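You operate a simulated robot arm through the tools that you are given. There is no shell and no other tool. Be economical: measure what you need, move in short steps, check, and stop when the job is done.

You are at the controls of a simulated robot arm. One attempt, no reset.

TASK
Put the small green box on the front corner of the work table away on the top of the blue bench. Take the pack labelled "No 20" from the front corner of the work table and put it on the green book. Open the fridge door, take the blue bottle on the work table and put it away on the upper shelf of the fridge and shut the door again. Take the grey parcel from the work table and leave it on the dark table top. Put the black tape roll in the grey tray. Open the white rack tray. Do these in any order. Set down upright: pack, blue bottle.

The check looks at the end state, three seconds after you hand in, the way a careful person would. Anything else that was tipped, shoved, dropped, spilled or broken makes it a failure.

THE ROBOT
A 6-joint arm with a two-finger parallel gripper on a trunk, on a base that drives. Base frame: it is fixed to the floor where the robot stands at the start and does not move with it; the origin is under the middle of the robot, x ahead of it, y to its left, z up. Units: m, rad, N and s.
Its first joint turns from -2.897 to 2.897 rad. Places, roughly: black tape roll (7x7x4 cm) [3.7, 2.8, 0.8]; dark table top [5.1, -2.7, 0.9]; fridge door [-1.5, -2.6, 0.7]; green book (8x17x2 cm) [0.7, 0.1, 0.9]; grey parcel (8x15x5 cm) [1.2, -1.5, 0.9]; grey tray (22x16x4 cm) [3.8, 2.9, 0.8]; small green box (6x6x4 cm) [0.5, 0.1, 0.9]; top of the blue bench [7.1, 3.3, 0.8]; upper shelf of the fridge [-1.5, -2.9, 0.8]; white rack tray [-4.2, 6.3, 1.2]. Payload 4.1 kg.
The TCP is the grasp point between the finger pads, 0.023 m short of the fingertips. In the tool frame z runs along the fingers and y along their closing line. The gripper opens to 0.094 m. The fingers are 0.038 m wide and 0.01 m thick; the gripper's body (0.054 by 0.096 m) begins 0.039 m behind the TCP.
Orientation is that of the tool frame in the base frame, as a unit quaternion [x, y, z, w]. With the fingers straight down and closing along the base's y, the tool's x points along the base's -x, its y along +y and its z along -z.

THE INTERFACE
- The arm moves only by the tool apply_moves. Its argument "plan" is a list of rows, each an object of numbers (a shift or turn left out is 0, a gripper value left out holds the last): "tx", "ty", "tz": the shift along the base's x, y, z in units of 30 mm (1.0 is 30 mm); "rx", "ry", "rz": the turn, a rotation vector about the base's x, y, z in units of 8 degrees (1.0 is 8 degrees). In form: [{"tx": .., "ty": .., "tz": .., "rx": .., "ry": .., "rz": ..}, ...]. A call has 1 to 8 rows; each row shifts and turns the commanded pose from where the row before left it. "hand" is the gripper command, from -1 (fully open) to 1 (shut), values between in proportion, set as the call begins (left out, the last holds). A call with a number of a shift or a turn outside -1 to 1 is refused whole. Rows are played at 5 a second. More than 0.05 m and 0.15 rad between two rows, or a gripper value outside its range, and nothing of the call is played. A pose out of reach is approached as far as the arm can. The call stops where the force on the tool passes 40 N (or 10 N more than at its start, if that is more) or the arm is blocked; 0.2 s more then pass. The fingers move at their own pace (about 0.045 m/s each) and stop on an object; they squeeze with about 44 N. The grip force told is the motor's: it shows also when the fingers shut on nothing. Time passes only in rows, and 0.2 s behind the last, so rows that do not move let the fingers close. The reply holds the time, the measured pose of the TCP, the force on the tool along the base axes, the opening and the grip force, in the units named above and with some noise, with the torque about the TCP (base axes, N m) and any sound that the robot's microphone picked up.
- Cameras (640 x 400 px; columns grow to the right, rows downward): "scene" is now at [0.016, 0.1272, 1.5418]; the picture's right is [-0.42, -0.91, 0.00], its down [-0.64, 0.29, -0.71] and it looks along [0.65, -0.30, -0.70] (base axes); focal length 262 px, centre (320, 200). "wrist" rides on the gripper at [0.086, 0.016, -0.074] in the tool frame; the picture's right is [-0.18, 0.98, 0.00], its down [-0.58, -0.11, -0.81] and it looks along [-0.79, -0.15, 0.59] (tool axes); focal length 243 px, centre (320, 200). There is no depth. A picture from a camera that has moved, and an enlarged one, comes with that camera's place and axes in the base frame and with its lens. The place of the scene camera against the robot may be out by one fixed shift of up to 0.025 m in any direction.
- get_image(camera): a new picture of that camera. It takes no simulated time.
- raise_lower(by): slides the trunk up (or, below 0, down) by that many m; the arm and the scene camera ride with it, the base frame stays. It gives what a move gives, with no picture.
- base_move(legs): drives the robot by 1 to 6 legs, each [ahead, turn to the left] in m and rad, along the robot's own axes; the way and the turn of a leg run together, so that a leg with both is an arc; at most 1.5 m and 3.142 rad a leg. The arm and the cameras ride along, it lands a little off, and it stops where it bumps. It gives what a move gives.
- head_to(pan, tilt): turns the head with the scene camera to pan (to the left, within 2.705 rad either way) and tilt (down, from -0.506 to 1.204), counted from straight ahead of the robot. It gives what a move gives.
- inspect(camera, box): a new picture of the part [left, top, right, bottom] of that camera's present view, enlarged. It takes no simulated time.
- job_done(): hands the job in; it is judged then, once.

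Go step by step. Nothing tells you exact positions but the pictures and the camera data: compare them with the known pose of the tool, close in by small moves and look again before you grip or let go. The budget is 196 turns and 174 pictures, counting those below and the enlarged ones. Unless the task says otherwise, let go and move clear before handing in, and close with one line.

The tools are called after "Request:" as name(argument=value, ...) on one line, values as JSON. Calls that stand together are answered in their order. apply_moves: Moves the arm, as the interface text tells. Its arguments: {"type":"object","properties":{"plan":{"type":"array","items":{"type":"object","properties":{"tx":{"type":"number"},"ty":{"type":"number"},"tz":{"type":"number"},"rx":{"type":"number"},"ry":{"type":"number"},"rz":{"type":"number"}}}},"hand":{"type":"number"}},"required":["plan"]} The other tools are called the same way: raise_lower (by) slides the trunk up or down; base_move (legs) drives the base; head_to (pan, tilt) turns the head that bears the scene camera; get_image (camera) takes a picture; inspect (camera, box) takes an enlarged picture of a part of a camera's view; job_done () hands the job in.

At the start:

```text
clock: 0.0
ee_pos: [0.4285, -0.0374, 1.1358]
tool_rot: [0.0, 1.0, 0.0, 0.0]
wrist_force: [0.4, -0.4, 0.9]
torque: [0.02, 0.02, 0.02]
width: 0.0941
gripper_force: 0.1
trunk travel left (down, up): [-0.525, 0.065]
robot x, y, heading: [-0.0011, -0.0028, 0.0]
head pan, tilt: [-0.429, 0.777]
```

scene: 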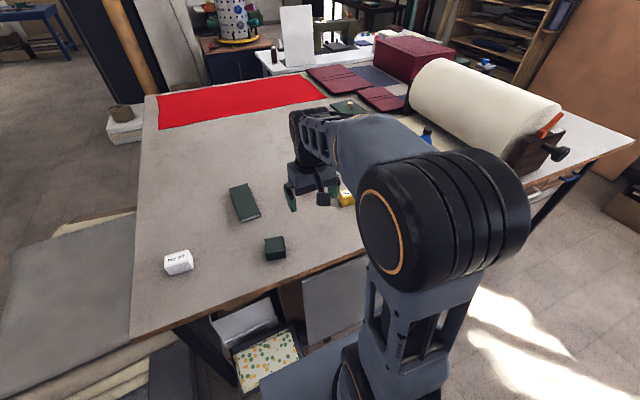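
wrist: 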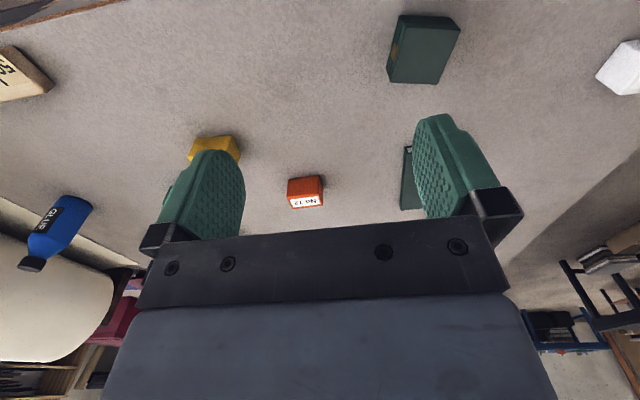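

The pack (white), the green box and the green book are on the near part of the work table. I'll look closer before moving.

Request:
inspect(camera="scene", box=[140, 160, 300, 290])

Request:
inspect(camera="wrist", box=[320, 0, 640, 200])

```text
3.08 times, centred on (220, 225) of scene
camera zoom: at [0.016, 0.1272, 1.5418], right [-0.42, -0.91, 0.0], down [-0.64, 0.29, -0.71], along [0.65, -0.3, -0.7], focal length 806 px, centre (628, 123)
```

zoom: 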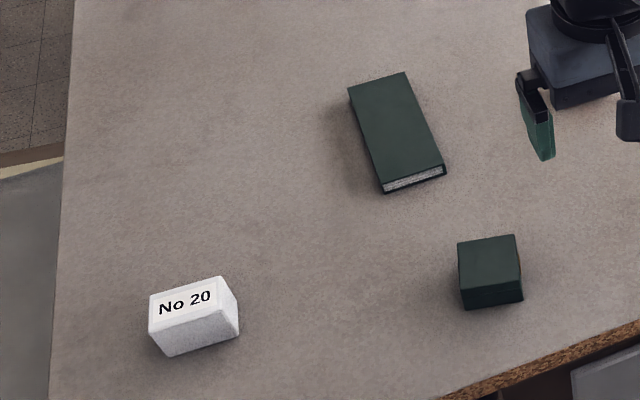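

```text
2.00 times, centred on (480, 100) of wrist
camera zoom: at [0.342, -0.0214, 1.2107], right [0.18, 0.98, 0.0], down [0.58, -0.11, 0.81], along [0.79, -0.15, -0.59], focal length 485 px, centre (0, 400)
```

zoom: 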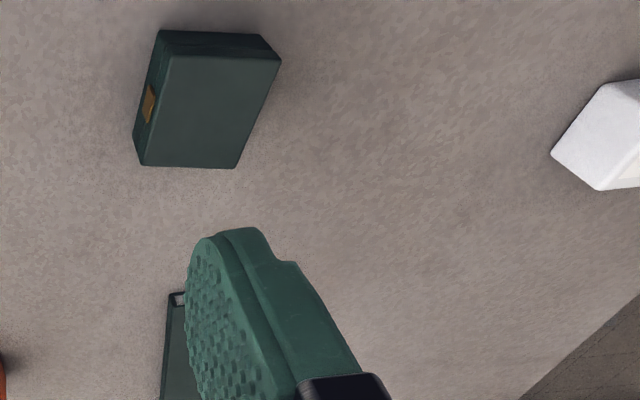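

I need a finer look at the pack to see its faces, and an overview around the room.

Request:
inspect(camera="scene", box=[155, 240, 205, 280])

Request:
inspect(camera="scene", box=[200, 0, 520, 200])

```text
10.00 times, centred on (180, 260) of scene
camera zoom: at [0.016, 0.1272, 1.5418], right [-0.42, -0.91, 0.0], down [-0.64, 0.29, -0.71], along [0.65, -0.3, -0.7], focal length 2620 px, centre (1720, -400)
```

zoom: 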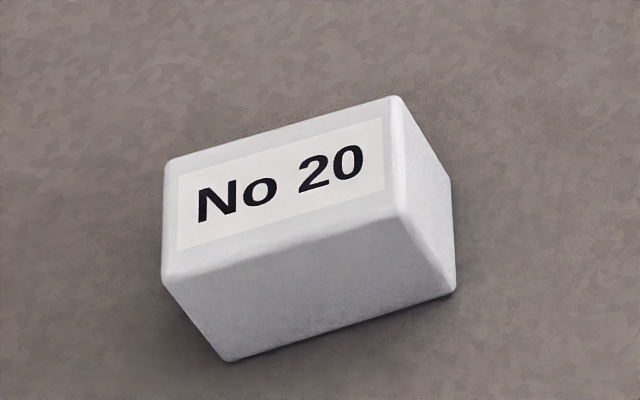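

```text
2.00 times, centred on (360, 100) of scene
camera zoom: at [0.016, 0.1272, 1.5418], right [-0.42, -0.91, 0.0], down [-0.64, 0.29, -0.71], along [0.65, -0.3, -0.7], focal length 524 px, centre (240, 400)
```

zoom: 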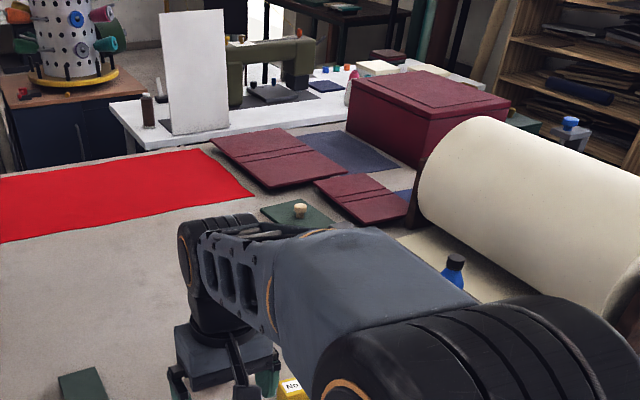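

The pack lies label-up with its long side roughly along y, near (0.54, 0.30). I'll swing the arm above it with the fingers turned to close across its short side.

Request:
apply_moves(plan=[{"tx": 0.45, "ty": 1, "rz": 1}, {"tx": 0.45, "ty": 1, "rz": 1}, {"tx": 0.45, "ty": 1, "rz": 1}, {"tx": 0.45, "ty": 1, "rz": 1}, {"tx": 0.45, "ty": 1, "rz": 1}, {"tx": 0.45, "ty": 1, "rz": 1}, {"tx": 0.45, "ty": 1, "rz": 1}, {"tx": 0.45, "ty": 1, "rz": 1}], hand=-1)

Request:
apply_moves(plan=[{"ty": 0.8, "rz": 1}, {"ty": 0.8, "rz": 1}, {"ty": 0.7}, {}])

Request:
get_image(camera="wrist")

Request:
get_image(camera="scene")

```text
clock: 1.8
ee_pos: [0.5374, 0.2032, 1.1339]
tool_rot: [-0.531, 0.847, 0.0, 0.0]
wrist_force: [-0.5, 0.5, 0.3]
torque: [-0.02, 0.01, 0.02]
width: 0.0939
gripper_force: 0.1
trunk travel left (down, up): [-0.525, 0.065]
robot x, y, heading: [-0.0024, 0.0022, 0.005]
head pan, tilt: [-0.429, 0.777]
```

```text
clock: 2.8
ee_pos: [0.5356, 0.271, 1.1373]
tool_rot: [-0.643, 0.766, 0.0, 0.0]
wrist_force: [0.8, 0.8, 0.2]
torque: [0.01, 0.01, 0.0]
width: 0.094
gripper_force: 0.1
trunk travel left (down, up): [-0.525, 0.065]
robot x, y, heading: [-0.0015, 0.0001, -0.005]
head pan, tilt: [-0.429, 0.777]
```

```text
167 pictures are left
camera wrist: at [0.5047, 0.1892, 1.2117], right [-0.94, 0.35, 0.0], down [0.21, 0.55, 0.81], along [0.28, 0.75, -0.59], focal length 243 px, centre (320, 200)
```

wrist: 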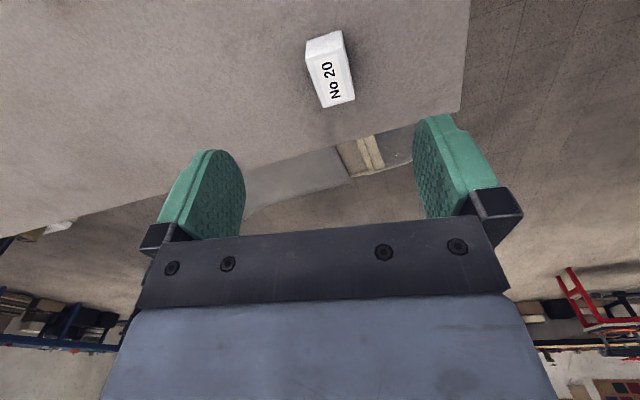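

```text
166 pictures are left
camera scene: at [0.0161, 0.1274, 1.5418], right [-0.42, -0.91, 0.0], down [-0.64, 0.29, -0.71], along [0.65, -0.3, -0.7], focal length 262 px, centre (320, 200)
```

scene: 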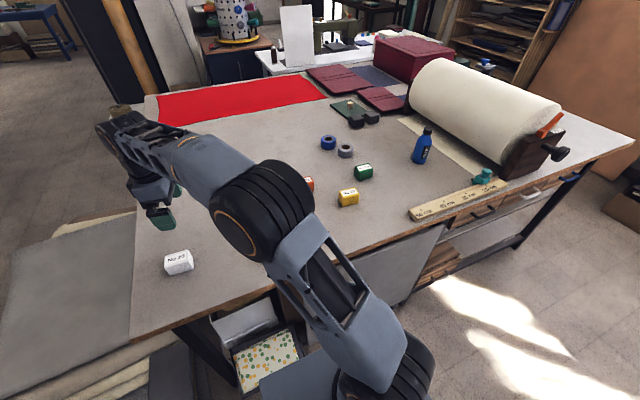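

The pack's centre is about (0.54, 0.324), yaw within about 4° of the fingers. I'll come lower over it and look again.

Request:
apply_moves(plan=[{"ty": 0.6, "tz": -1, "rz": 0.5}, {"ty": 0.6, "tz": -1}, {"ty": 0.5, "tz": -1}, {"tx": 0.2}, {}])

Request:
get_image(camera="wrist")

Request:
get_image(camera="scene")

```text
clock: 4.0
ee_pos: [0.541, 0.3218, 1.0451]
tool_rot: [-0.669, 0.743, 0.0, 0.0]
wrist_force: [0.3, 0.0, -0.3]
torque: [-0.01, -0.02, -0.03]
width: 0.0942
gripper_force: 0.1
trunk travel left (down, up): [-0.525, 0.065]
robot x, y, heading: [-0.0011, -0.0035, -0.002]
head pan, tilt: [-0.429, 0.777]
```

```text
165 pictures are left
camera wrist: at [0.5164, 0.2377, 1.1209], right [-0.96, 0.29, 0.0], down [0.17, 0.57, 0.81], along [0.23, 0.77, -0.59], focal length 243 px, centre (320, 200)
```

wrist: 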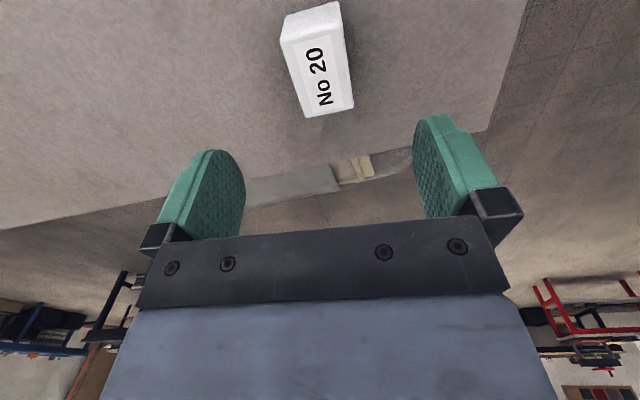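

```text
164 pictures are left
camera scene: at [0.016, 0.1272, 1.5418], right [-0.42, -0.91, 0.0], down [-0.64, 0.29, -0.71], along [0.65, -0.3, -0.7], focal length 262 px, centre (320, 200)
```

scene: 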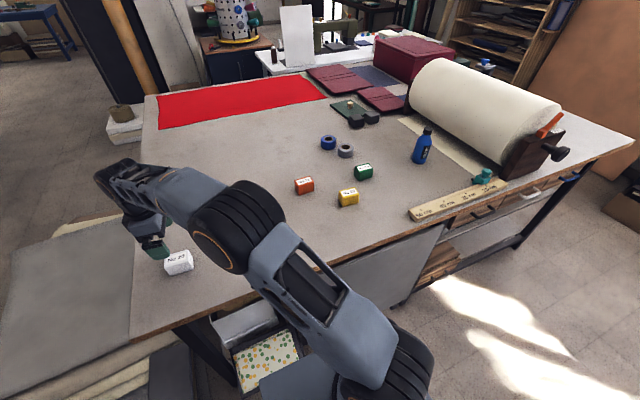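

Both cameras agree: pack centre is near (0.541, 0.327), with its top at about z 0.93. I'll descend partway and check.

Request:
apply_moves(plan=[{"tz": -1}, {"ty": 0.2, "tz": -1}, {"tz": -0.6}, {}])

Request:
get_image(camera="wrist")

Request:
inspect(camera="scene", box=[100, 200, 260, 300])

```text
clock: 5.0
ee_pos: [0.543, 0.3306, 0.9685]
tool_rot: [-0.67, 0.743, 0.0, 0.0]
wrist_force: [-0.6, 0.2, 0.4]
torque: [0.0, 0.02, -0.01]
width: 0.094
gripper_force: 0.1
trunk travel left (down, up): [-0.525, 0.065]
robot x, y, heading: [-0.0011, -0.001, -0.001]
head pan, tilt: [-0.429, 0.777]
```

```text
163 pictures are left
camera wrist: at [0.5172, 0.2454, 1.0436], right [-0.96, 0.29, 0.0], down [0.17, 0.57, 0.81], along [0.23, 0.77, -0.59], focal length 243 px, centre (320, 200)
```

wrist: 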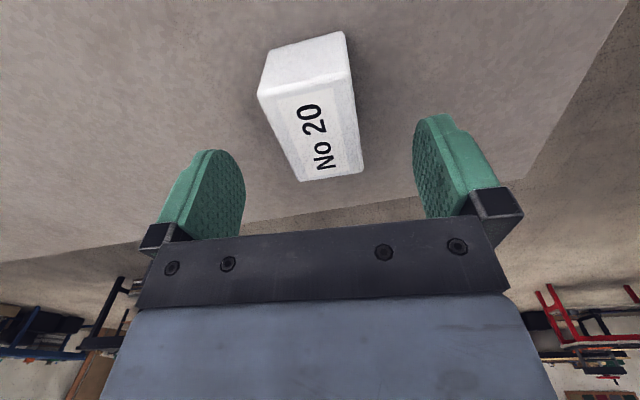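

```text
4.00 times, centred on (180, 250) of scene
camera zoom: at [0.0161, 0.1273, 1.5418], right [-0.42, -0.91, 0.0], down [-0.64, 0.29, -0.71], along [0.65, -0.3, -0.7], focal length 1048 px, centre (880, 0)
```

zoom: 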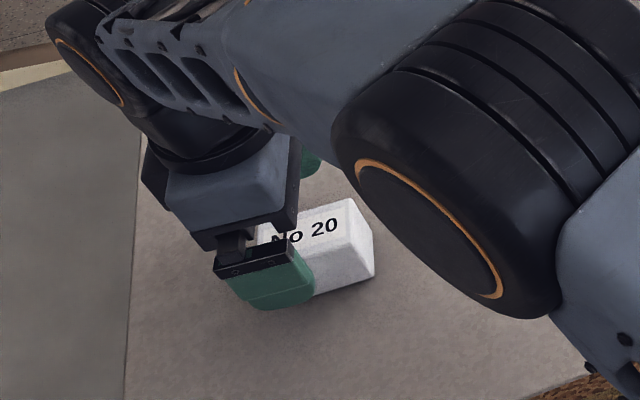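

The pack top is at about z 0.944 and its centre near (0.541, 0.322), so I'll shift slightly and lower until the fingers straddle it.

Request:
apply_moves(plan=[{"ty": -0.25, "tz": -0.4, "tx": -0.07}, {"tz": -0.5}, {}])

Request:
get_image(camera="wrist")

Request:
inspect(camera="scene", box=[130, 220, 230, 290])

```text
clock: 5.8
ee_pos: [0.5407, 0.3213, 0.9403]
tool_rot: [-0.669, 0.743, 0.0, -0.001]
wrist_force: [0.3, 0.1, 0.0]
torque: [0.02, -0.01, -0.01]
width: 0.0943
gripper_force: 0.1
trunk travel left (down, up): [-0.525, 0.065]
robot x, y, heading: [-0.0003, -0.0015, -0.001]
head pan, tilt: [-0.429, 0.777]
```

```text
161 pictures are left
camera wrist: at [0.5155, 0.2375, 1.0158], right [-0.96, 0.29, 0.0], down [0.17, 0.57, 0.81], along [0.23, 0.77, -0.59], focal length 243 px, centre (320, 200)
```

wrist: 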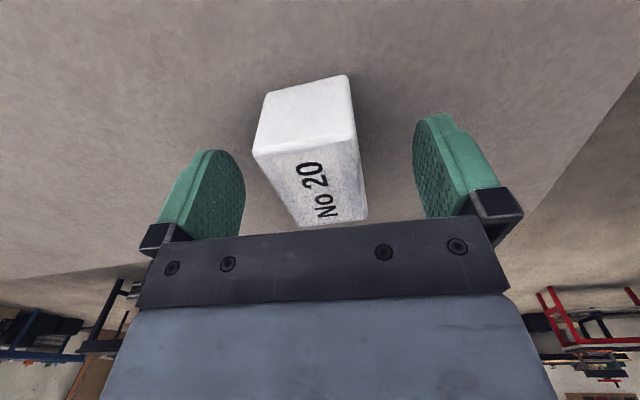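

```text
5.71 times, centred on (180, 255) of scene
camera zoom: at [0.0161, 0.1274, 1.5418], right [-0.42, -0.91, 0.0], down [-0.64, 0.29, -0.71], along [0.65, -0.3, -0.7], focal length 1497 px, centre (1120, -114)
```

zoom: 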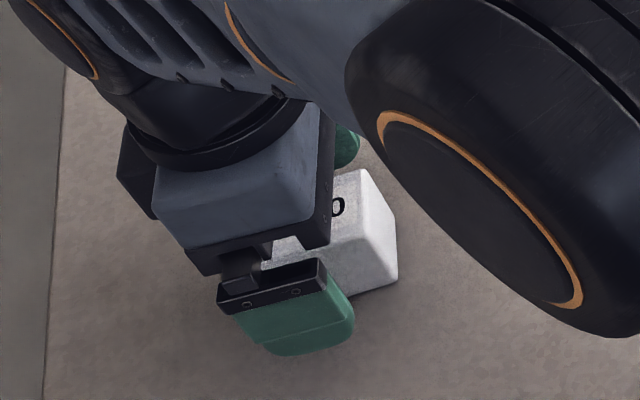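

The pack's base is at z ≈ 0.89 and its top at 0.944. I'll go 18 mm lower, then close.

Request:
apply_moves(plan=[{"ty": 0.13, "tz": -0.55}, {}])

Request:
apply_moves(plan=[{}, {}, {}, {}, {}], hand=1)

Request:
apply_moves(plan=[{"tz": 0.5}, {"tz": 1}, {"tz": 1}, {}])

Request:
get_image(camera="wrist")

Request:
get_image(camera="scene")

```text
clock: 6.4
ee_pos: [0.5401, 0.3252, 0.9241]
tool_rot: [-0.669, 0.744, 0.0, 0.0]
wrist_force: [0.7, 0.9, 0.4]
torque: [0.0, -0.03, 0.0]
width: 0.0941
gripper_force: 0.0
trunk travel left (down, up): [-0.525, 0.065]
robot x, y, heading: [-0.0005, 0.0001, -0.004]
head pan, tilt: [-0.429, 0.777]
```

```text
clock: 7.6
ee_pos: [0.541, 0.3254, 0.9238]
tool_rot: [-0.67, 0.743, 0.0, 0.001]
wrist_force: [-0.3, 0.0, 0.9]
torque: [0.02, 0.0, -0.03]
width: 0.0412
gripper_force: 43.9
trunk travel left (down, up): [-0.525, 0.065]
robot x, y, heading: [-0.0035, -0.0019, -0.0]
head pan, tilt: [-0.429, 0.777]
```

```text
clock: 8.6
ee_pos: [0.5404, 0.3249, 1.0006]
tool_rot: [-0.669, 0.743, 0.001, 0.0]
wrist_force: [-0.7, 0.5, -0.1]
torque: [-0.01, 0.01, -0.04]
width: 0.0
gripper_force: 41.7
trunk travel left (down, up): [-0.525, 0.065]
robot x, y, heading: [0.0001, 0.0004, -0.0]
head pan, tilt: [-0.429, 0.777]
```

```text
159 pictures are left
camera wrist: at [0.5151, 0.2412, 1.0759], right [-0.96, 0.29, 0.0], down [0.17, 0.57, 0.81], along [0.23, 0.77, -0.59], focal length 243 px, centre (320, 200)
```

wrist: 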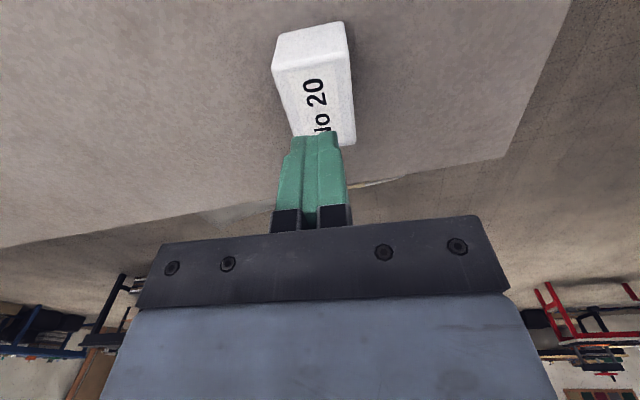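

```text
158 pictures are left
camera scene: at [0.016, 0.1273, 1.5418], right [-0.42, -0.91, 0.0], down [-0.64, 0.29, -0.71], along [0.65, -0.3, -0.7], focal length 262 px, centre (320, 200)
```

scene: 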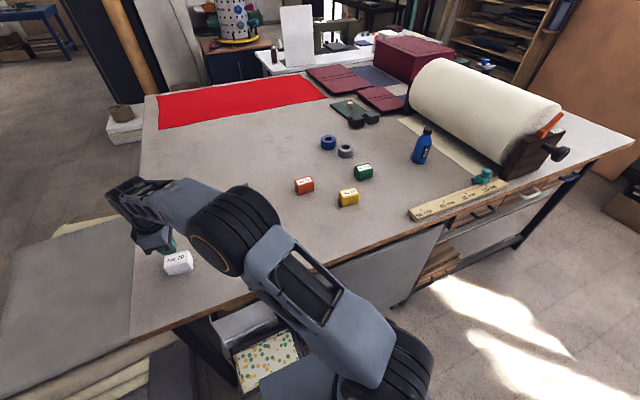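

The fingers closed on the pack (41 mm) but it slipped out in the lift. It still stands where it was, so I'll open, go a bit deeper and grip again.

Request:
apply_moves(plan=[{}, {}, {}, {}, {}], hand=-1)

Request:
apply_moves(plan=[{"tz": -1}, {"tz": -1}, {"tz": -0.6}, {"tz": -0.2}, {"tz": -0.15}, {}])

Request:
get_image(camera="wrist")

Request:
inspect(camera="scene", box=[130, 220, 230, 290])

```text
clock: 9.8
ee_pos: [0.5406, 0.3251, 1.0012]
tool_rot: [-0.669, 0.743, 0.0, 0.001]
wrist_force: [0.5, 0.5, -1.2]
torque: [-0.02, -0.01, 0.02]
width: 0.094
gripper_force: 0.0
trunk travel left (down, up): [-0.525, 0.065]
robot x, y, heading: [0.0028, 0.0026, 0.0]
head pan, tilt: [-0.429, 0.777]
```

```text
clock: 10.9
ee_pos: [0.5416, 0.3254, 0.9223]
tool_rot: [-0.668, 0.744, 0.0, 0.004]
wrist_force: [-10.1, -7.2, 15.8]
torque: [-0.35, 1.05, 0.23]
width: 0.094
gripper_force: 0.2
trunk travel left (down, up): [-0.525, 0.065]
robot x, y, heading: [-0.0009, -0.0002, -0.002]
head pan, tilt: [-0.429, 0.777]
stopped in row 5: the force on the tool passed its limit (the readings are from after the stop); the commanded pose is now the measured one
```

```text
157 pictures are left
camera wrist: at [0.5152, 0.2407, 0.9977], right [-0.96, 0.29, -0.01], down [0.16, 0.56, 0.81], along [0.24, 0.78, -0.59], focal length 243 px, centre (320, 200)
```

wrist: 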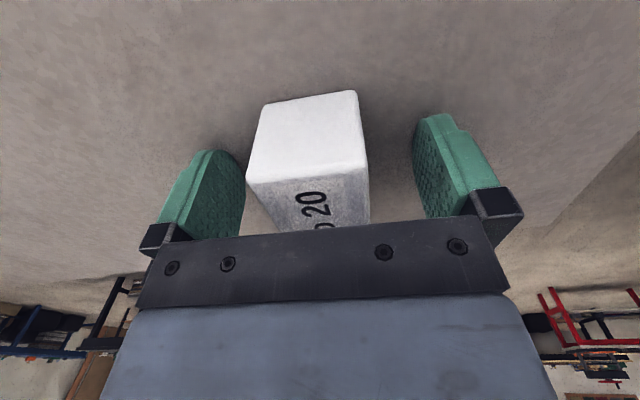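

```text
5.71 times, centred on (180, 255) of scene
camera zoom: at [0.0129, 0.1253, 1.5421], right [-0.42, -0.91, 0.0], down [-0.64, 0.29, -0.71], along [0.65, -0.3, -0.7], focal length 1497 px, centre (1120, -114)
```

zoom: 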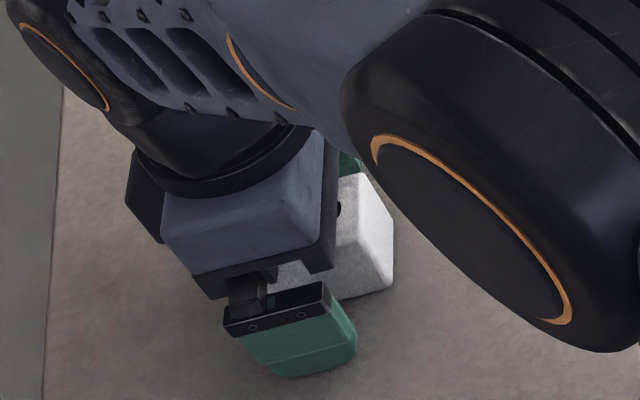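

The fingertips touched the table, so its surface is at z ≈ 0.90. I'll back off 3 mm, grip, and lift slowly while watching the width.

Request:
apply_moves(plan=[{"tz": 0.12}, {}])

Request:
apply_moves(plan=[{}, {}, {}, {}, {}, {}, {}], hand=1)

Request:
apply_moves(plan=[{"tz": 0.1}, {"tz": 0.1}, {"tz": 0.1}, {"tz": 0.1}, {}])

Request:
get_image(camera="wrist")

```text
clock: 11.5
ee_pos: [0.5441, 0.3267, 0.9236]
tool_rot: [-0.669, 0.743, -0.001, 0.005]
wrist_force: [-0.3, -0.8, -0.2]
torque: [0.0, 0.0, 0.0]
width: 0.0941
gripper_force: 0.0
trunk travel left (down, up): [-0.525, 0.065]
robot x, y, heading: [-0.0011, 0.0015, 0.0]
head pan, tilt: [-0.429, 0.777]
```

```text
clock: 13.1
ee_pos: [0.5425, 0.3272, 0.9247]
tool_rot: [-0.669, 0.743, -0.002, 0.004]
wrist_force: [0.9, -0.1, 0.2]
torque: [0.01, -0.03, 0.0]
width: 0.0412
gripper_force: 43.4
trunk travel left (down, up): [-0.525, 0.065]
robot x, y, heading: [0.0023, -0.001, -0.004]
head pan, tilt: [-0.429, 0.777]
```

```text
clock: 14.3
ee_pos: [0.5418, 0.3271, 0.9356]
tool_rot: [-0.669, 0.743, -0.001, 0.004]
wrist_force: [-0.3, 0.4, 0.0]
torque: [-0.01, 0.01, -0.04]
width: 0.0411
gripper_force: 44.2
trunk travel left (down, up): [-0.525, 0.065]
robot x, y, heading: [-0.0016, -0.0017, 0.002]
head pan, tilt: [-0.429, 0.777]
```

```text
155 pictures are left
camera wrist: at [0.5166, 0.2426, 1.0101], right [-0.96, 0.29, -0.01], down [0.16, 0.56, 0.81], along [0.24, 0.78, -0.59], focal length 243 px, centre (320, 200)
```

wrist: 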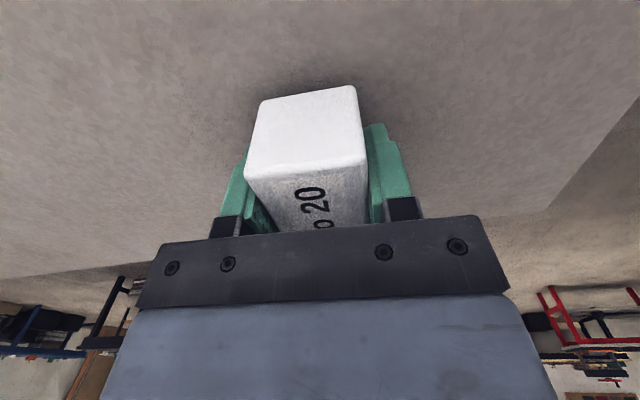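

The pack seems to rise with the gripper. I'll lift a little further, slowly, and compare.

Request:
apply_moves(plan=[{"tz": 0.15}, {"tz": 0.15}, {"tz": 0.15}, {"tz": 0.15}, {"tz": 0.15}, {"tz": 0.15}, {}])

Request:
get_image(camera="wrist")

Request:
inspect(camera="scene", box=[130, 220, 230, 290])

```text
clock: 15.9
ee_pos: [0.5415, 0.3266, 0.9634]
tool_rot: [-0.669, 0.743, -0.001, 0.005]
wrist_force: [-0.2, -0.4, 0.6]
torque: [0.01, 0.0, -0.01]
width: 0.0414
gripper_force: 43.6
trunk travel left (down, up): [-0.525, 0.065]
robot x, y, heading: [0.0002, -0.0011, 0.004]
head pan, tilt: [-0.429, 0.777]
```

```text
154 pictures are left
camera wrist: at [0.5167, 0.242, 1.0378], right [-0.96, 0.29, -0.01], down [0.16, 0.56, 0.81], along [0.24, 0.78, -0.59], focal length 243 px, centre (320, 200)
```

wrist: 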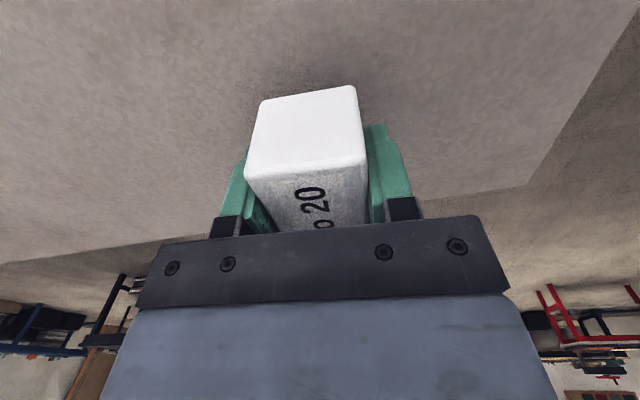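

```text
5.71 times, centred on (180, 255) of scene
camera zoom: at [0.0161, 0.1273, 1.5418], right [-0.42, -0.91, 0.0], down [-0.64, 0.29, -0.71], along [0.65, -0.3, -0.7], focal length 1497 px, centre (1120, -114)
```

zoom: 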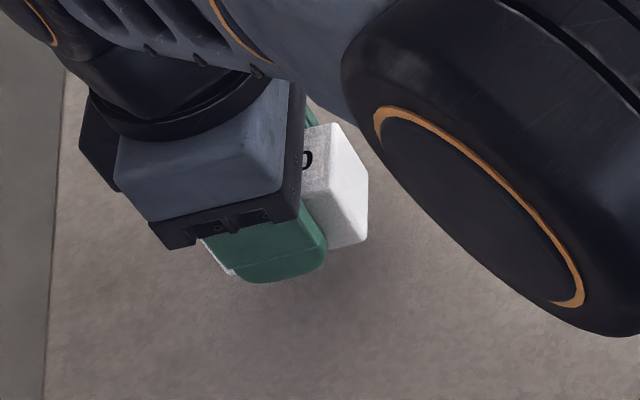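

The pack is held firmly. I'll lift clear and carry it gently toward the book, which is about (0.70, 0.11) with its long axis along x.

Request:
apply_moves(plan=[{"tz": 0.2}, {"tz": 0.4}, {"tz": 0.5}, {"tz": 0.5}, {"tx": 0.2, "ty": -0.3}, {"tx": 0.4, "ty": -0.6}, {"tx": 0.4, "ty": -0.6}, {"tx": 0.4, "ty": -0.6}])

Request:
apply_moves(plan=[{"tx": 0.4, "ty": -0.6}, {"tx": 0.4, "ty": -0.6}, {"tx": 0.4, "ty": -0.6}, {"tx": 0.4, "ty": -0.6}, {"tx": 0.4, "ty": -0.6}, {"tx": 0.4, "ty": -0.6}, {"tx": 0.2, "ty": -0.3}, {}])

Request:
get_image(camera="wrist")

Request:
get_image(camera="scene")

```text
clock: 17.7
ee_pos: [0.5845, 0.2636, 1.0119]
tool_rot: [-0.669, 0.743, 0.0, 0.003]
wrist_force: [0.1, 0.7, -1.0]
torque: [0.0, 0.0, -0.03]
width: 0.0414
gripper_force: 43.5
trunk travel left (down, up): [-0.525, 0.065]
robot x, y, heading: [-0.0007, -0.0009, 0.002]
head pan, tilt: [-0.429, 0.777]
```

```text
clock: 19.5
ee_pos: [0.6632, 0.1452, 1.0114]
tool_rot: [-0.669, 0.743, -0.001, 0.004]
wrist_force: [-0.8, -0.9, -0.7]
torque: [-0.02, -0.02, 0.0]
width: 0.0413
gripper_force: 43.4
trunk travel left (down, up): [-0.525, 0.065]
robot x, y, heading: [-0.0006, -0.0027, -0.002]
head pan, tilt: [-0.429, 0.777]
```

```text
152 pictures are left
camera wrist: at [0.638, 0.061, 1.0857], right [-0.96, 0.29, -0.01], down [0.16, 0.56, 0.81], along [0.23, 0.78, -0.59], focal length 243 px, centre (320, 200)
```

wrist: 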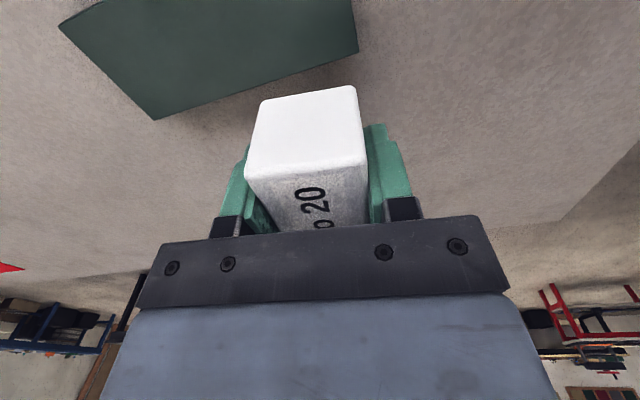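

```text
151 pictures are left
camera scene: at [0.0161, 0.1272, 1.5418], right [-0.42, -0.91, 0.0], down [-0.64, 0.29, -0.71], along [0.65, -0.3, -0.7], focal length 262 px, centre (320, 200)
```

scene: 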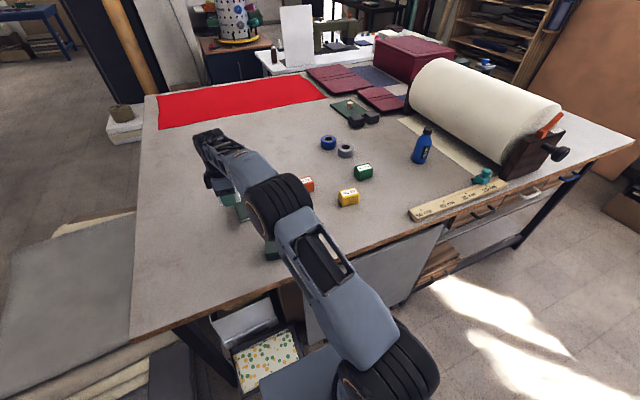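

The book's far long edge is at y ≈ 0.136 and it spans x 0.635–0.80. I'll centre the pack at about (0.685, 0.096) and lower partway.

Request:
apply_moves(plan=[{"tx": 0.2, "ty": -0.4}, {"tx": 0.3, "ty": -0.5}, {"tx": 0.2, "ty": -0.5}, {"ty": -0.2}, {"tz": -0.3}, {"tz": -0.4}, {"tz": -0.3}, {}])

Request:
get_image(camera="wrist")

Request:
inspect(camera="scene", box=[190, 150, 310, 240])

```text
clock: 21.3
ee_pos: [0.6843, 0.098, 0.9802]
tool_rot: [-0.669, 0.743, -0.001, 0.005]
wrist_force: [-1.2, -0.1, -1.2]
torque: [0.01, 0.01, -0.01]
width: 0.0411
gripper_force: 43.6
trunk travel left (down, up): [-0.525, 0.065]
robot x, y, heading: [0.0002, 0.0004, -0.001]
head pan, tilt: [-0.429, 0.777]
```

```text
150 pictures are left
camera wrist: at [0.6586, 0.0138, 1.0547], right [-0.96, 0.29, -0.01], down [0.16, 0.56, 0.81], along [0.24, 0.78, -0.59], focal length 243 px, centre (320, 200)
```

wrist: 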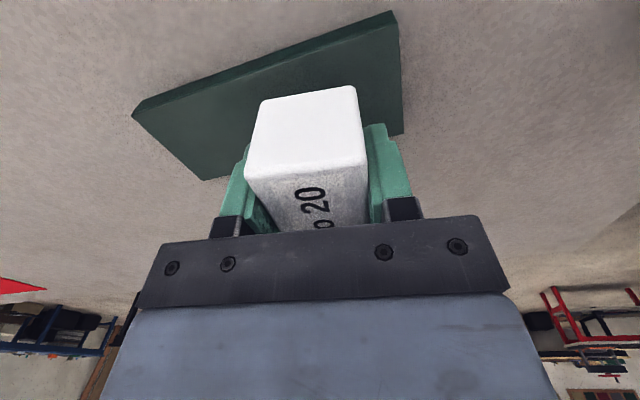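

```text
4.44 times, centred on (250, 195) of scene
camera zoom: at [0.0162, 0.1272, 1.5418], right [-0.42, -0.91, 0.0], down [-0.64, 0.29, -0.71], along [0.65, -0.3, -0.7], focal length 1164 px, centre (631, 222)
```

zoom: 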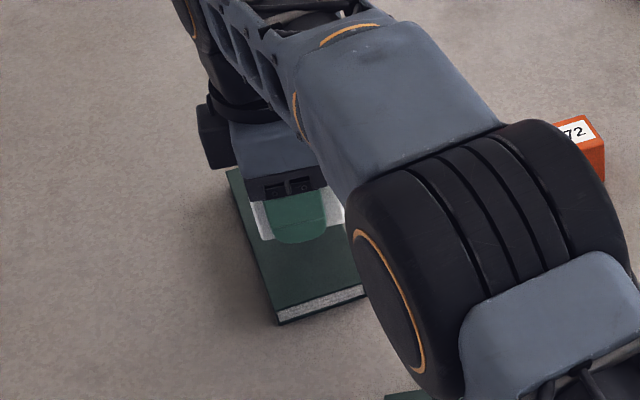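

The pack is well over the book. I'll lower until light contact.

Request:
apply_moves(plan=[{"tz": -0.3}, {"tz": -0.3}, {"tz": -0.2}, {"tz": -0.1}, {"tz": -0.1}, {}])

Request:
inspect(camera="wrist", box=[120, 0, 440, 200])

```text
clock: 22.7
ee_pos: [0.6829, 0.0988, 0.9499]
tool_rot: [-0.669, 0.743, -0.001, 0.004]
wrist_force: [0.5, -0.8, -0.5]
torque: [-0.02, 0.03, 0.02]
width: 0.0413
gripper_force: 44.1
trunk travel left (down, up): [-0.525, 0.065]
robot x, y, heading: [-0.0007, 0.0014, 0.001]
head pan, tilt: [-0.429, 0.777]
```

```text
2.00 times, centred on (280, 100) of wrist
camera zoom: at [0.658, 0.0144, 1.025], right [-0.96, 0.29, -0.01], down [0.16, 0.56, 0.81], along [0.24, 0.78, -0.59], focal length 485 px, centre (400, 400)
```

zoom: 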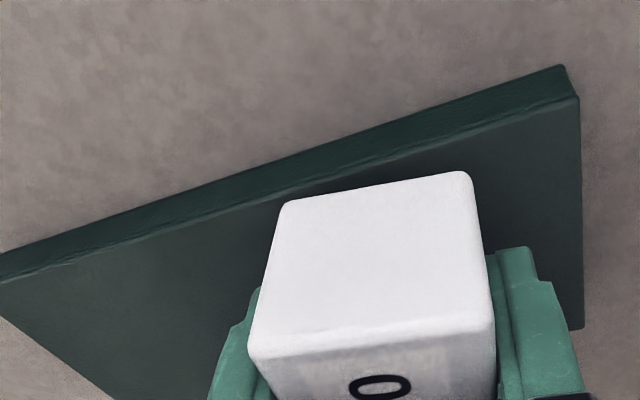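

Request:
apply_moves(plan=[{"tz": -0.07}, {"tz": -0.07}, {"tz": -0.07}, {}])

```text
clock: 23.7
ee_pos: [0.6836, 0.0986, 0.945]
tool_rot: [-0.669, 0.743, -0.001, 0.004]
wrist_force: [-0.2, -0.5, -0.4]
torque: [0.02, -0.02, 0.02]
width: 0.0411
gripper_force: 43.7
trunk travel left (down, up): [-0.525, 0.065]
robot x, y, heading: [-0.0006, -0.0018, 0.004]
head pan, tilt: [-0.429, 0.777]
```

No contact yet; I'll keep lowering in 2 mm steps.

Request:
apply_moves(plan=[{"tz": -0.07}, {"tz": -0.07}, {"tz": -0.07}, {}])

Request:
inspect(camera="wrist", box=[120, 0, 440, 200])

```text
clock: 24.7
ee_pos: [0.6842, 0.0992, 0.9428]
tool_rot: [-0.669, 0.743, -0.002, 0.006]
wrist_force: [1.9, 1.3, 21.3]
torque: [-0.17, 0.36, 0.02]
width: 0.0414
gripper_force: 43.5
trunk travel left (down, up): [-0.525, 0.065]
robot x, y, heading: [-0.0007, 0.001, 0.004]
head pan, tilt: [-0.429, 0.777]
```

```text
2.00 times, centred on (280, 100) of wrist
camera zoom: at [0.6574, 0.0138, 1.0161], right [-0.96, 0.29, -0.01], down [0.16, 0.56, 0.81], along [0.24, 0.78, -0.58], focal length 485 px, centre (400, 400)
```

zoom: 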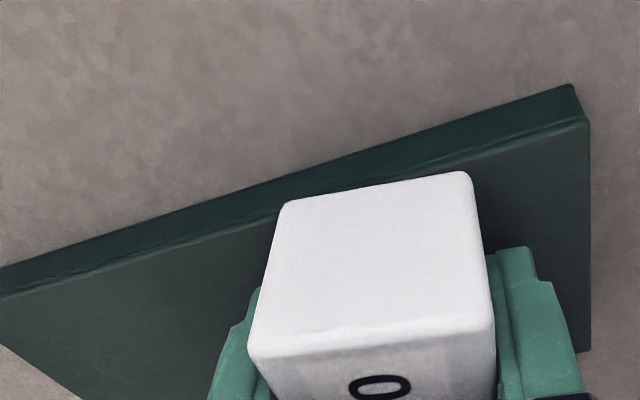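

Contact is made. I'll relieve the load slightly, open, and rise straight up.

Request:
apply_moves(plan=[{"tz": 0.06}, {}])

Request:
apply_moves(plan=[{}, {}, {}, {}, {}], hand=-1)

Request:
apply_moves(plan=[{"tz": 0.3}, {"tz": 0.8}, {"tz": 1}, {"tz": 1}, {"tz": 1}, {}])

Request:
get_image(camera="wrist")

Request:
inspect(camera="scene", box=[190, 140, 330, 270])

```text
clock: 25.3
ee_pos: [0.6819, 0.0983, 0.9413]
tool_rot: [-0.669, 0.743, 0.0, 0.005]
wrist_force: [5.4, 0.8, 20.2]
torque: [-0.12, 0.27, 0.05]
width: 0.0414
gripper_force: 44.1
trunk travel left (down, up): [-0.525, 0.065]
robot x, y, heading: [0.0005, -0.0044, 0.003]
head pan, tilt: [-0.429, 0.777]
```

```text
clock: 26.5
ee_pos: [0.6816, 0.0974, 0.9407]
tool_rot: [-0.669, 0.743, 0.0, 0.005]
wrist_force: [6.3, -2.5, 18.4]
torque: [-0.23, 0.79, 0.12]
width: 0.091
gripper_force: 0.1
trunk travel left (down, up): [-0.525, 0.065]
robot x, y, heading: [0.0005, 0.0002, 0.002]
head pan, tilt: [-0.429, 0.777]
```

```text
clock: 27.9
ee_pos: [0.6848, 0.0994, 1.0641]
tool_rot: [-0.669, 0.743, -0.001, 0.005]
wrist_force: [0.3, 0.0, 0.3]
torque: [-0.02, -0.02, -0.03]
width: 0.0939
gripper_force: 0.1
trunk travel left (down, up): [-0.525, 0.065]
robot x, y, heading: [-0.0004, 0.0015, 0.003]
head pan, tilt: [-0.429, 0.777]
```

```text
146 pictures are left
camera wrist: at [0.659, 0.0143, 1.1376], right [-0.96, 0.29, -0.01], down [0.16, 0.56, 0.81], along [0.24, 0.78, -0.59], focal length 243 px, centre (320, 200)
```

wrist: 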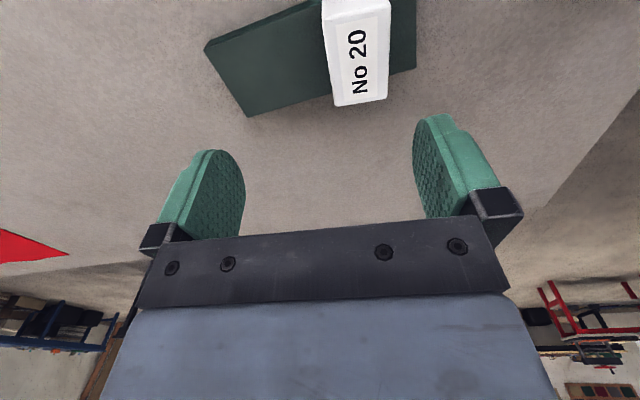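

```text
3.08 times, centred on (260, 205) of scene
camera zoom: at [0.016, 0.1272, 1.5418], right [-0.42, -0.91, 0.0], down [-0.64, 0.29, -0.71], along [0.65, -0.3, -0.7], focal length 806 px, centre (505, 185)
```

zoom: 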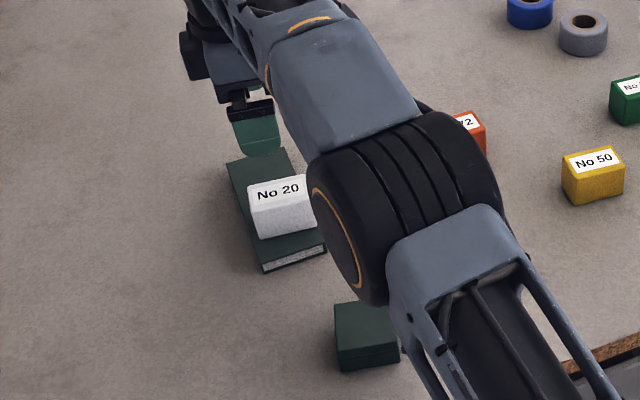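

The pack stands on the book. Next is the green box near (0.48, 0.06); I'll move above it and look.

Request:
apply_moves(plan=[{"tx": -1}, {"tx": -1}, {"tx": -1}, {"tx": -1}, {"tx": -1, "ty": -0.2}, {"tx": -1, "ty": -0.2}, {"tx": -0.8}, {}])

Request:
get_image(camera="wrist")

Request:
inspect(camera="scene", box=[190, 140, 330, 270])

```text
clock: 29.7
ee_pos: [0.4797, 0.0868, 1.0627]
tool_rot: [-0.669, 0.743, -0.001, 0.004]
wrist_force: [0.5, 0.3, 0.3]
torque: [0.02, 0.02, 0.01]
width: 0.094
gripper_force: 0.1
trunk travel left (down, up): [-0.525, 0.065]
robot x, y, heading: [0.001, -0.0004, 0.001]
head pan, tilt: [-0.429, 0.777]
```

```text
144 pictures are left
camera wrist: at [0.4532, 0.0031, 1.1372], right [-0.96, 0.29, -0.01], down [0.16, 0.56, 0.81], along [0.24, 0.78, -0.59], focal length 243 px, centre (320, 200)
```

wrist: 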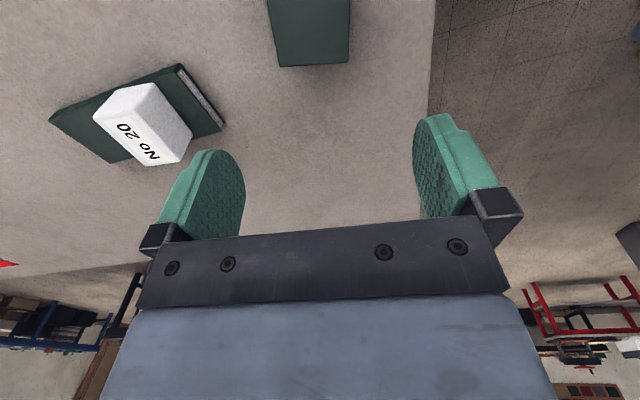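

```text
3.08 times, centred on (260, 205) of scene
camera zoom: at [0.0159, 0.1272, 1.5418], right [-0.42, -0.91, 0.0], down [-0.64, 0.29, -0.71], along [0.65, -0.3, -0.7], focal length 806 px, centre (505, 185)
```

zoom: 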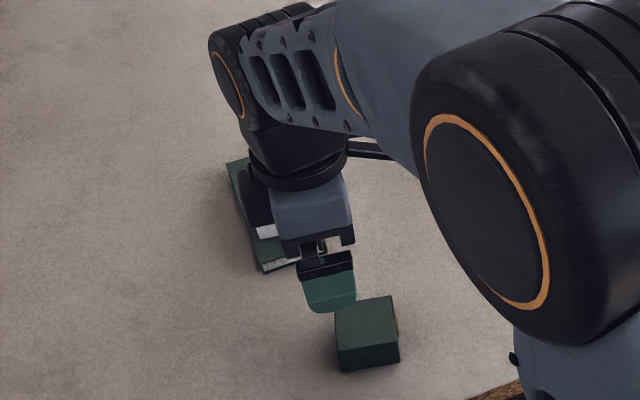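

The box centre is near (0.481, 0.061), turned a few degrees. I'll align, descend partway and look.

Request:
apply_moves(plan=[{"ty": -0.85, "rz": -0.8}, {"tz": -1}, {"tz": -1}, {"tz": -0.6}, {}])

Request:
get_image(camera="wrist")

```text
clock: 30.9
ee_pos: [0.4782, 0.0616, 0.9875]
tool_rot: [-0.627, 0.779, -0.001, 0.004]
wrist_force: [0.8, -0.5, 0.8]
torque: [0.01, 0.05, 0.01]
width: 0.0942
gripper_force: 0.0
trunk travel left (down, up): [-0.525, 0.065]
robot x, y, heading: [-0.0005, 0.002, 0.005]
head pan, tilt: [-0.429, 0.777]
```

```text
142 pictures are left
camera wrist: at [0.444, -0.0195, 1.0608], right [-0.92, 0.39, -0.01], down [0.23, 0.54, 0.81], along [0.32, 0.74, -0.59], focal length 243 px, centre (320, 200)
```

wrist: 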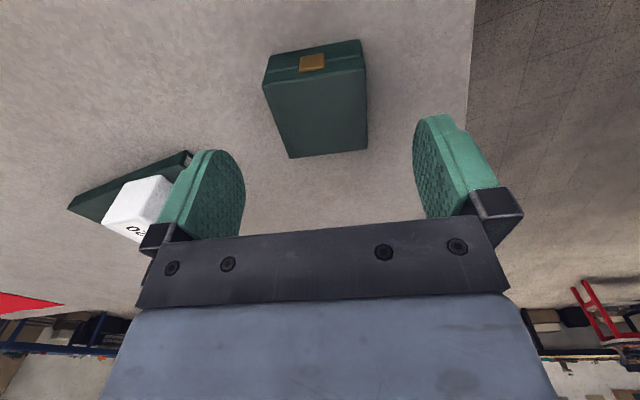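

Aligned within a couple of mm. I'll descend, grip and lift slowly.

Request:
apply_moves(plan=[{"tz": -1}, {"tz": -0.7}, {"tz": -0.3}, {}])

Request:
apply_moves(plan=[{}, {}, {}, {}, {}], hand=1)

Request:
apply_moves(plan=[{"tz": 0.1}, {"tz": 0.2}, {"tz": 0.3}, {"tz": 0.4}, {"tz": 0.5}, {}])

Request:
get_image(camera="wrist")

```text
clock: 31.9
ee_pos: [0.4796, 0.0623, 0.9257]
tool_rot: [-0.627, 0.779, 0.0, 0.004]
wrist_force: [0.2, -0.3, -0.1]
torque: [0.03, -0.02, 0.02]
width: 0.094
gripper_force: 0.0
trunk travel left (down, up): [-0.525, 0.065]
robot x, y, heading: [-0.0051, 0.0009, -0.001]
head pan, tilt: [-0.429, 0.777]
```

```text
clock: 33.1
ee_pos: [0.4797, 0.0617, 0.9255]
tool_rot: [-0.626, 0.78, 0.0, 0.004]
wrist_force: [-0.5, 0.1, 0.4]
torque: [0.04, 0.02, -0.01]
width: 0.0551
gripper_force: 44.2
trunk travel left (down, up): [-0.525, 0.065]
robot x, y, heading: [-0.0018, -0.0028, -0.003]
head pan, tilt: [-0.429, 0.777]
```

```text
clock: 34.5
ee_pos: [0.4797, 0.0608, 0.971]
tool_rot: [-0.626, 0.78, -0.001, 0.005]
wrist_force: [0.1, -0.1, -1.7]
torque: [0.02, -0.01, 0.02]
width: 0.0553
gripper_force: 43.7
trunk travel left (down, up): [-0.525, 0.065]
robot x, y, heading: [0.0016, -0.0019, 0.001]
head pan, tilt: [-0.429, 0.777]
```

```text
141 pictures are left
camera wrist: at [0.4445, -0.0202, 1.0454], right [-0.92, 0.39, -0.01], down [0.23, 0.54, 0.81], along [0.32, 0.74, -0.59], focal length 243 px, centre (320, 200)
```

wrist: 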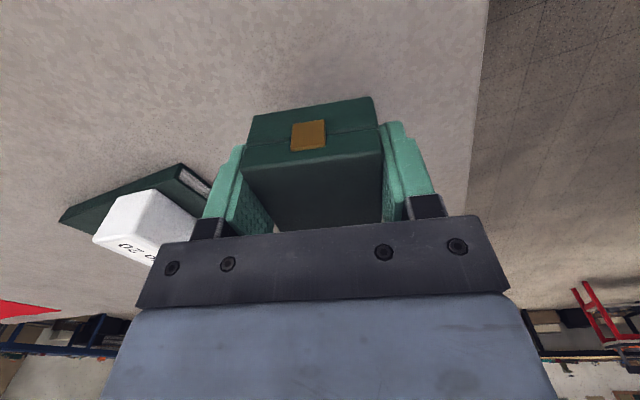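

The box is held. I'll raise it, tuck it in, and look around for the driving route to the blue bench.

Request:
apply_moves(plan=[{"tz": 0.6}, {"tz": 0.7}, {"tz": 0.7}, {"tz": 0.7}, {"tz": 0.7}, {"tz": 0.7}, {"tz": 0.7, "ty": -0.5, "tx": -0.5}, {"ty": -0.7, "tx": -0.6}])

Request:
head_to(pan=0.5, tilt=0.3)

Request:
get_image(camera="scene")

Request:
head_to(pan=1.7, tilt=0.3)

Request:
get_image(camera="scene")

Request:
head_to(pan=-0.9, tilt=0.3)

Request:
get_image(camera="scene")

Request:
head_to(pan=-2.2, tilt=0.3)

Request:
get_image(camera="scene")

```text
clock: 36.3
ee_pos: [0.4466, 0.0244, 1.1143]
tool_rot: [-0.627, 0.779, 0.0, 0.005]
wrist_force: [-0.6, -0.6, 0.1]
torque: [0.0, -0.02, -0.03]
width: 0.0552
gripper_force: 43.8
trunk travel left (down, up): [-0.525, 0.065]
robot x, y, heading: [-0.0036, 0.0002, 0.003]
head pan, tilt: [-0.429, 0.777]
```

```text
clock: 37.5
ee_pos: [0.4485, 0.0265, 1.1145]
tool_rot: [-0.627, 0.779, -0.001, 0.004]
wrist_force: [-0.5, 0.5, -0.1]
torque: [0.0, -0.03, 0.0]
width: 0.0553
gripper_force: 43.8
trunk travel left (down, up): [-0.525, 0.065]
robot x, y, heading: [-0.0048, 0.0015, -0.003]
head pan, tilt: [0.499, 0.3]
```

```text
140 pictures are left
camera scene: at [0.0237, 0.2058, 1.5843], right [0.48, -0.88, 0.0], down [-0.26, -0.14, -0.96], along [0.84, 0.46, -0.3], focal length 262 px, centre (320, 200)
```

scene: 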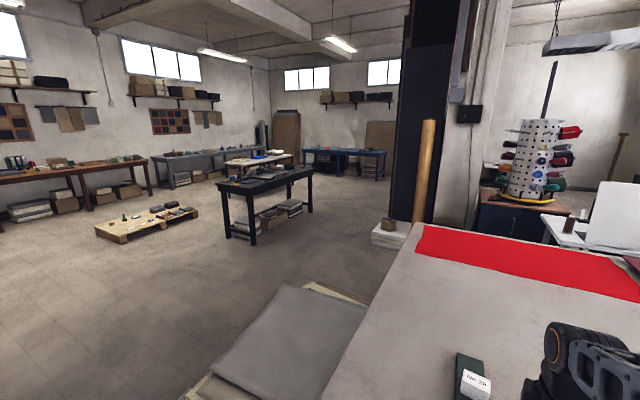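

```text
clock: 38.9
ee_pos: [0.4476, 0.0258, 1.1143]
tool_rot: [-0.627, 0.779, -0.001, 0.004]
wrist_force: [0.3, -0.3, -0.5]
torque: [-0.02, 0.01, -0.02]
width: 0.0553
gripper_force: 44.0
trunk travel left (down, up): [-0.525, 0.065]
robot x, y, heading: [-0.0018, -0.0023, -0.002]
head pan, tilt: [1.7, 0.3]
```

```text
139 pictures are left
camera scene: at [-0.0702, 0.2538, 1.5843], right [0.99, 0.13, 0.0], down [0.04, -0.29, -0.96], along [-0.12, 0.95, -0.3], focal length 262 px, centre (320, 200)
```

scene: 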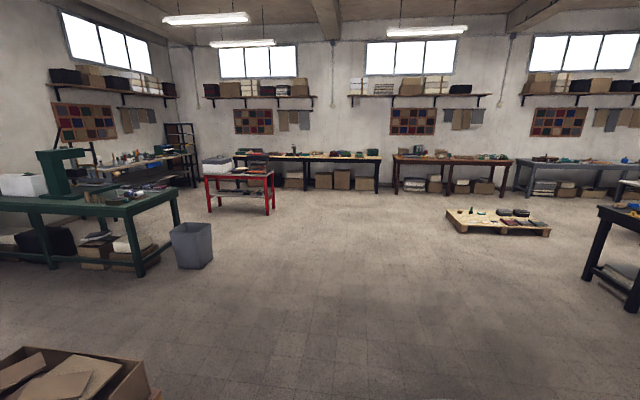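

```text
clock: 41.2
ee_pos: [0.4472, 0.026, 1.1146]
tool_rot: [-0.626, 0.78, 0.0, 0.004]
wrist_force: [0.0, 0.5, -0.8]
torque: [0.01, -0.03, 0.02]
width: 0.055
gripper_force: 43.7
trunk travel left (down, up): [-0.525, 0.065]
robot x, y, heading: [-0.0025, 0.0, -0.003]
head pan, tilt: [-0.901, 0.3]
```

```text
138 pictures are left
camera scene: at [-0.0002, 0.088, 1.5843], right [-0.78, -0.62, 0.0], down [-0.18, 0.23, -0.96], along [0.59, -0.75, -0.3], focal length 262 px, centre (320, 200)
```

scene: 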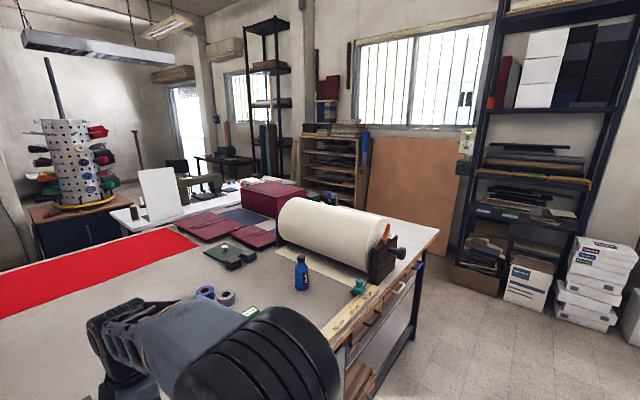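

```text
clock: 42.7
ee_pos: [0.4475, 0.0257, 1.1134]
tool_rot: [-0.627, 0.779, -0.001, 0.004]
wrist_force: [-0.2, -0.2, -0.3]
torque: [-0.01, 0.0, -0.01]
width: 0.0553
gripper_force: 43.6
trunk travel left (down, up): [-0.525, 0.065]
robot x, y, heading: [0.001, 0.003, 0.004]
head pan, tilt: [-2.201, 0.3]
```

```text
137 pictures are left
camera scene: at [-0.1132, 0.0857, 1.5843], right [-0.81, 0.59, 0.0], down [0.17, 0.24, -0.96], along [-0.56, -0.77, -0.3], focal length 262 px, centre (320, 200)
```

scene: 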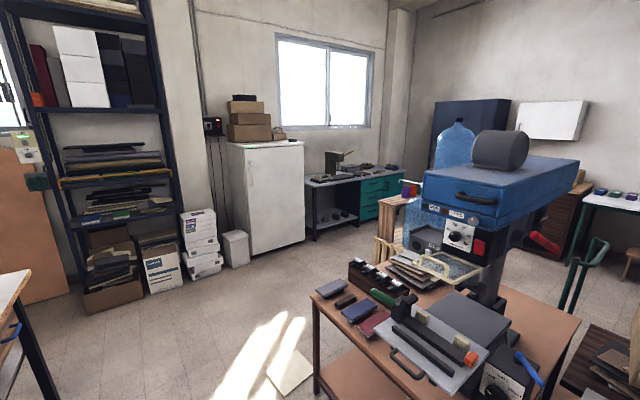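

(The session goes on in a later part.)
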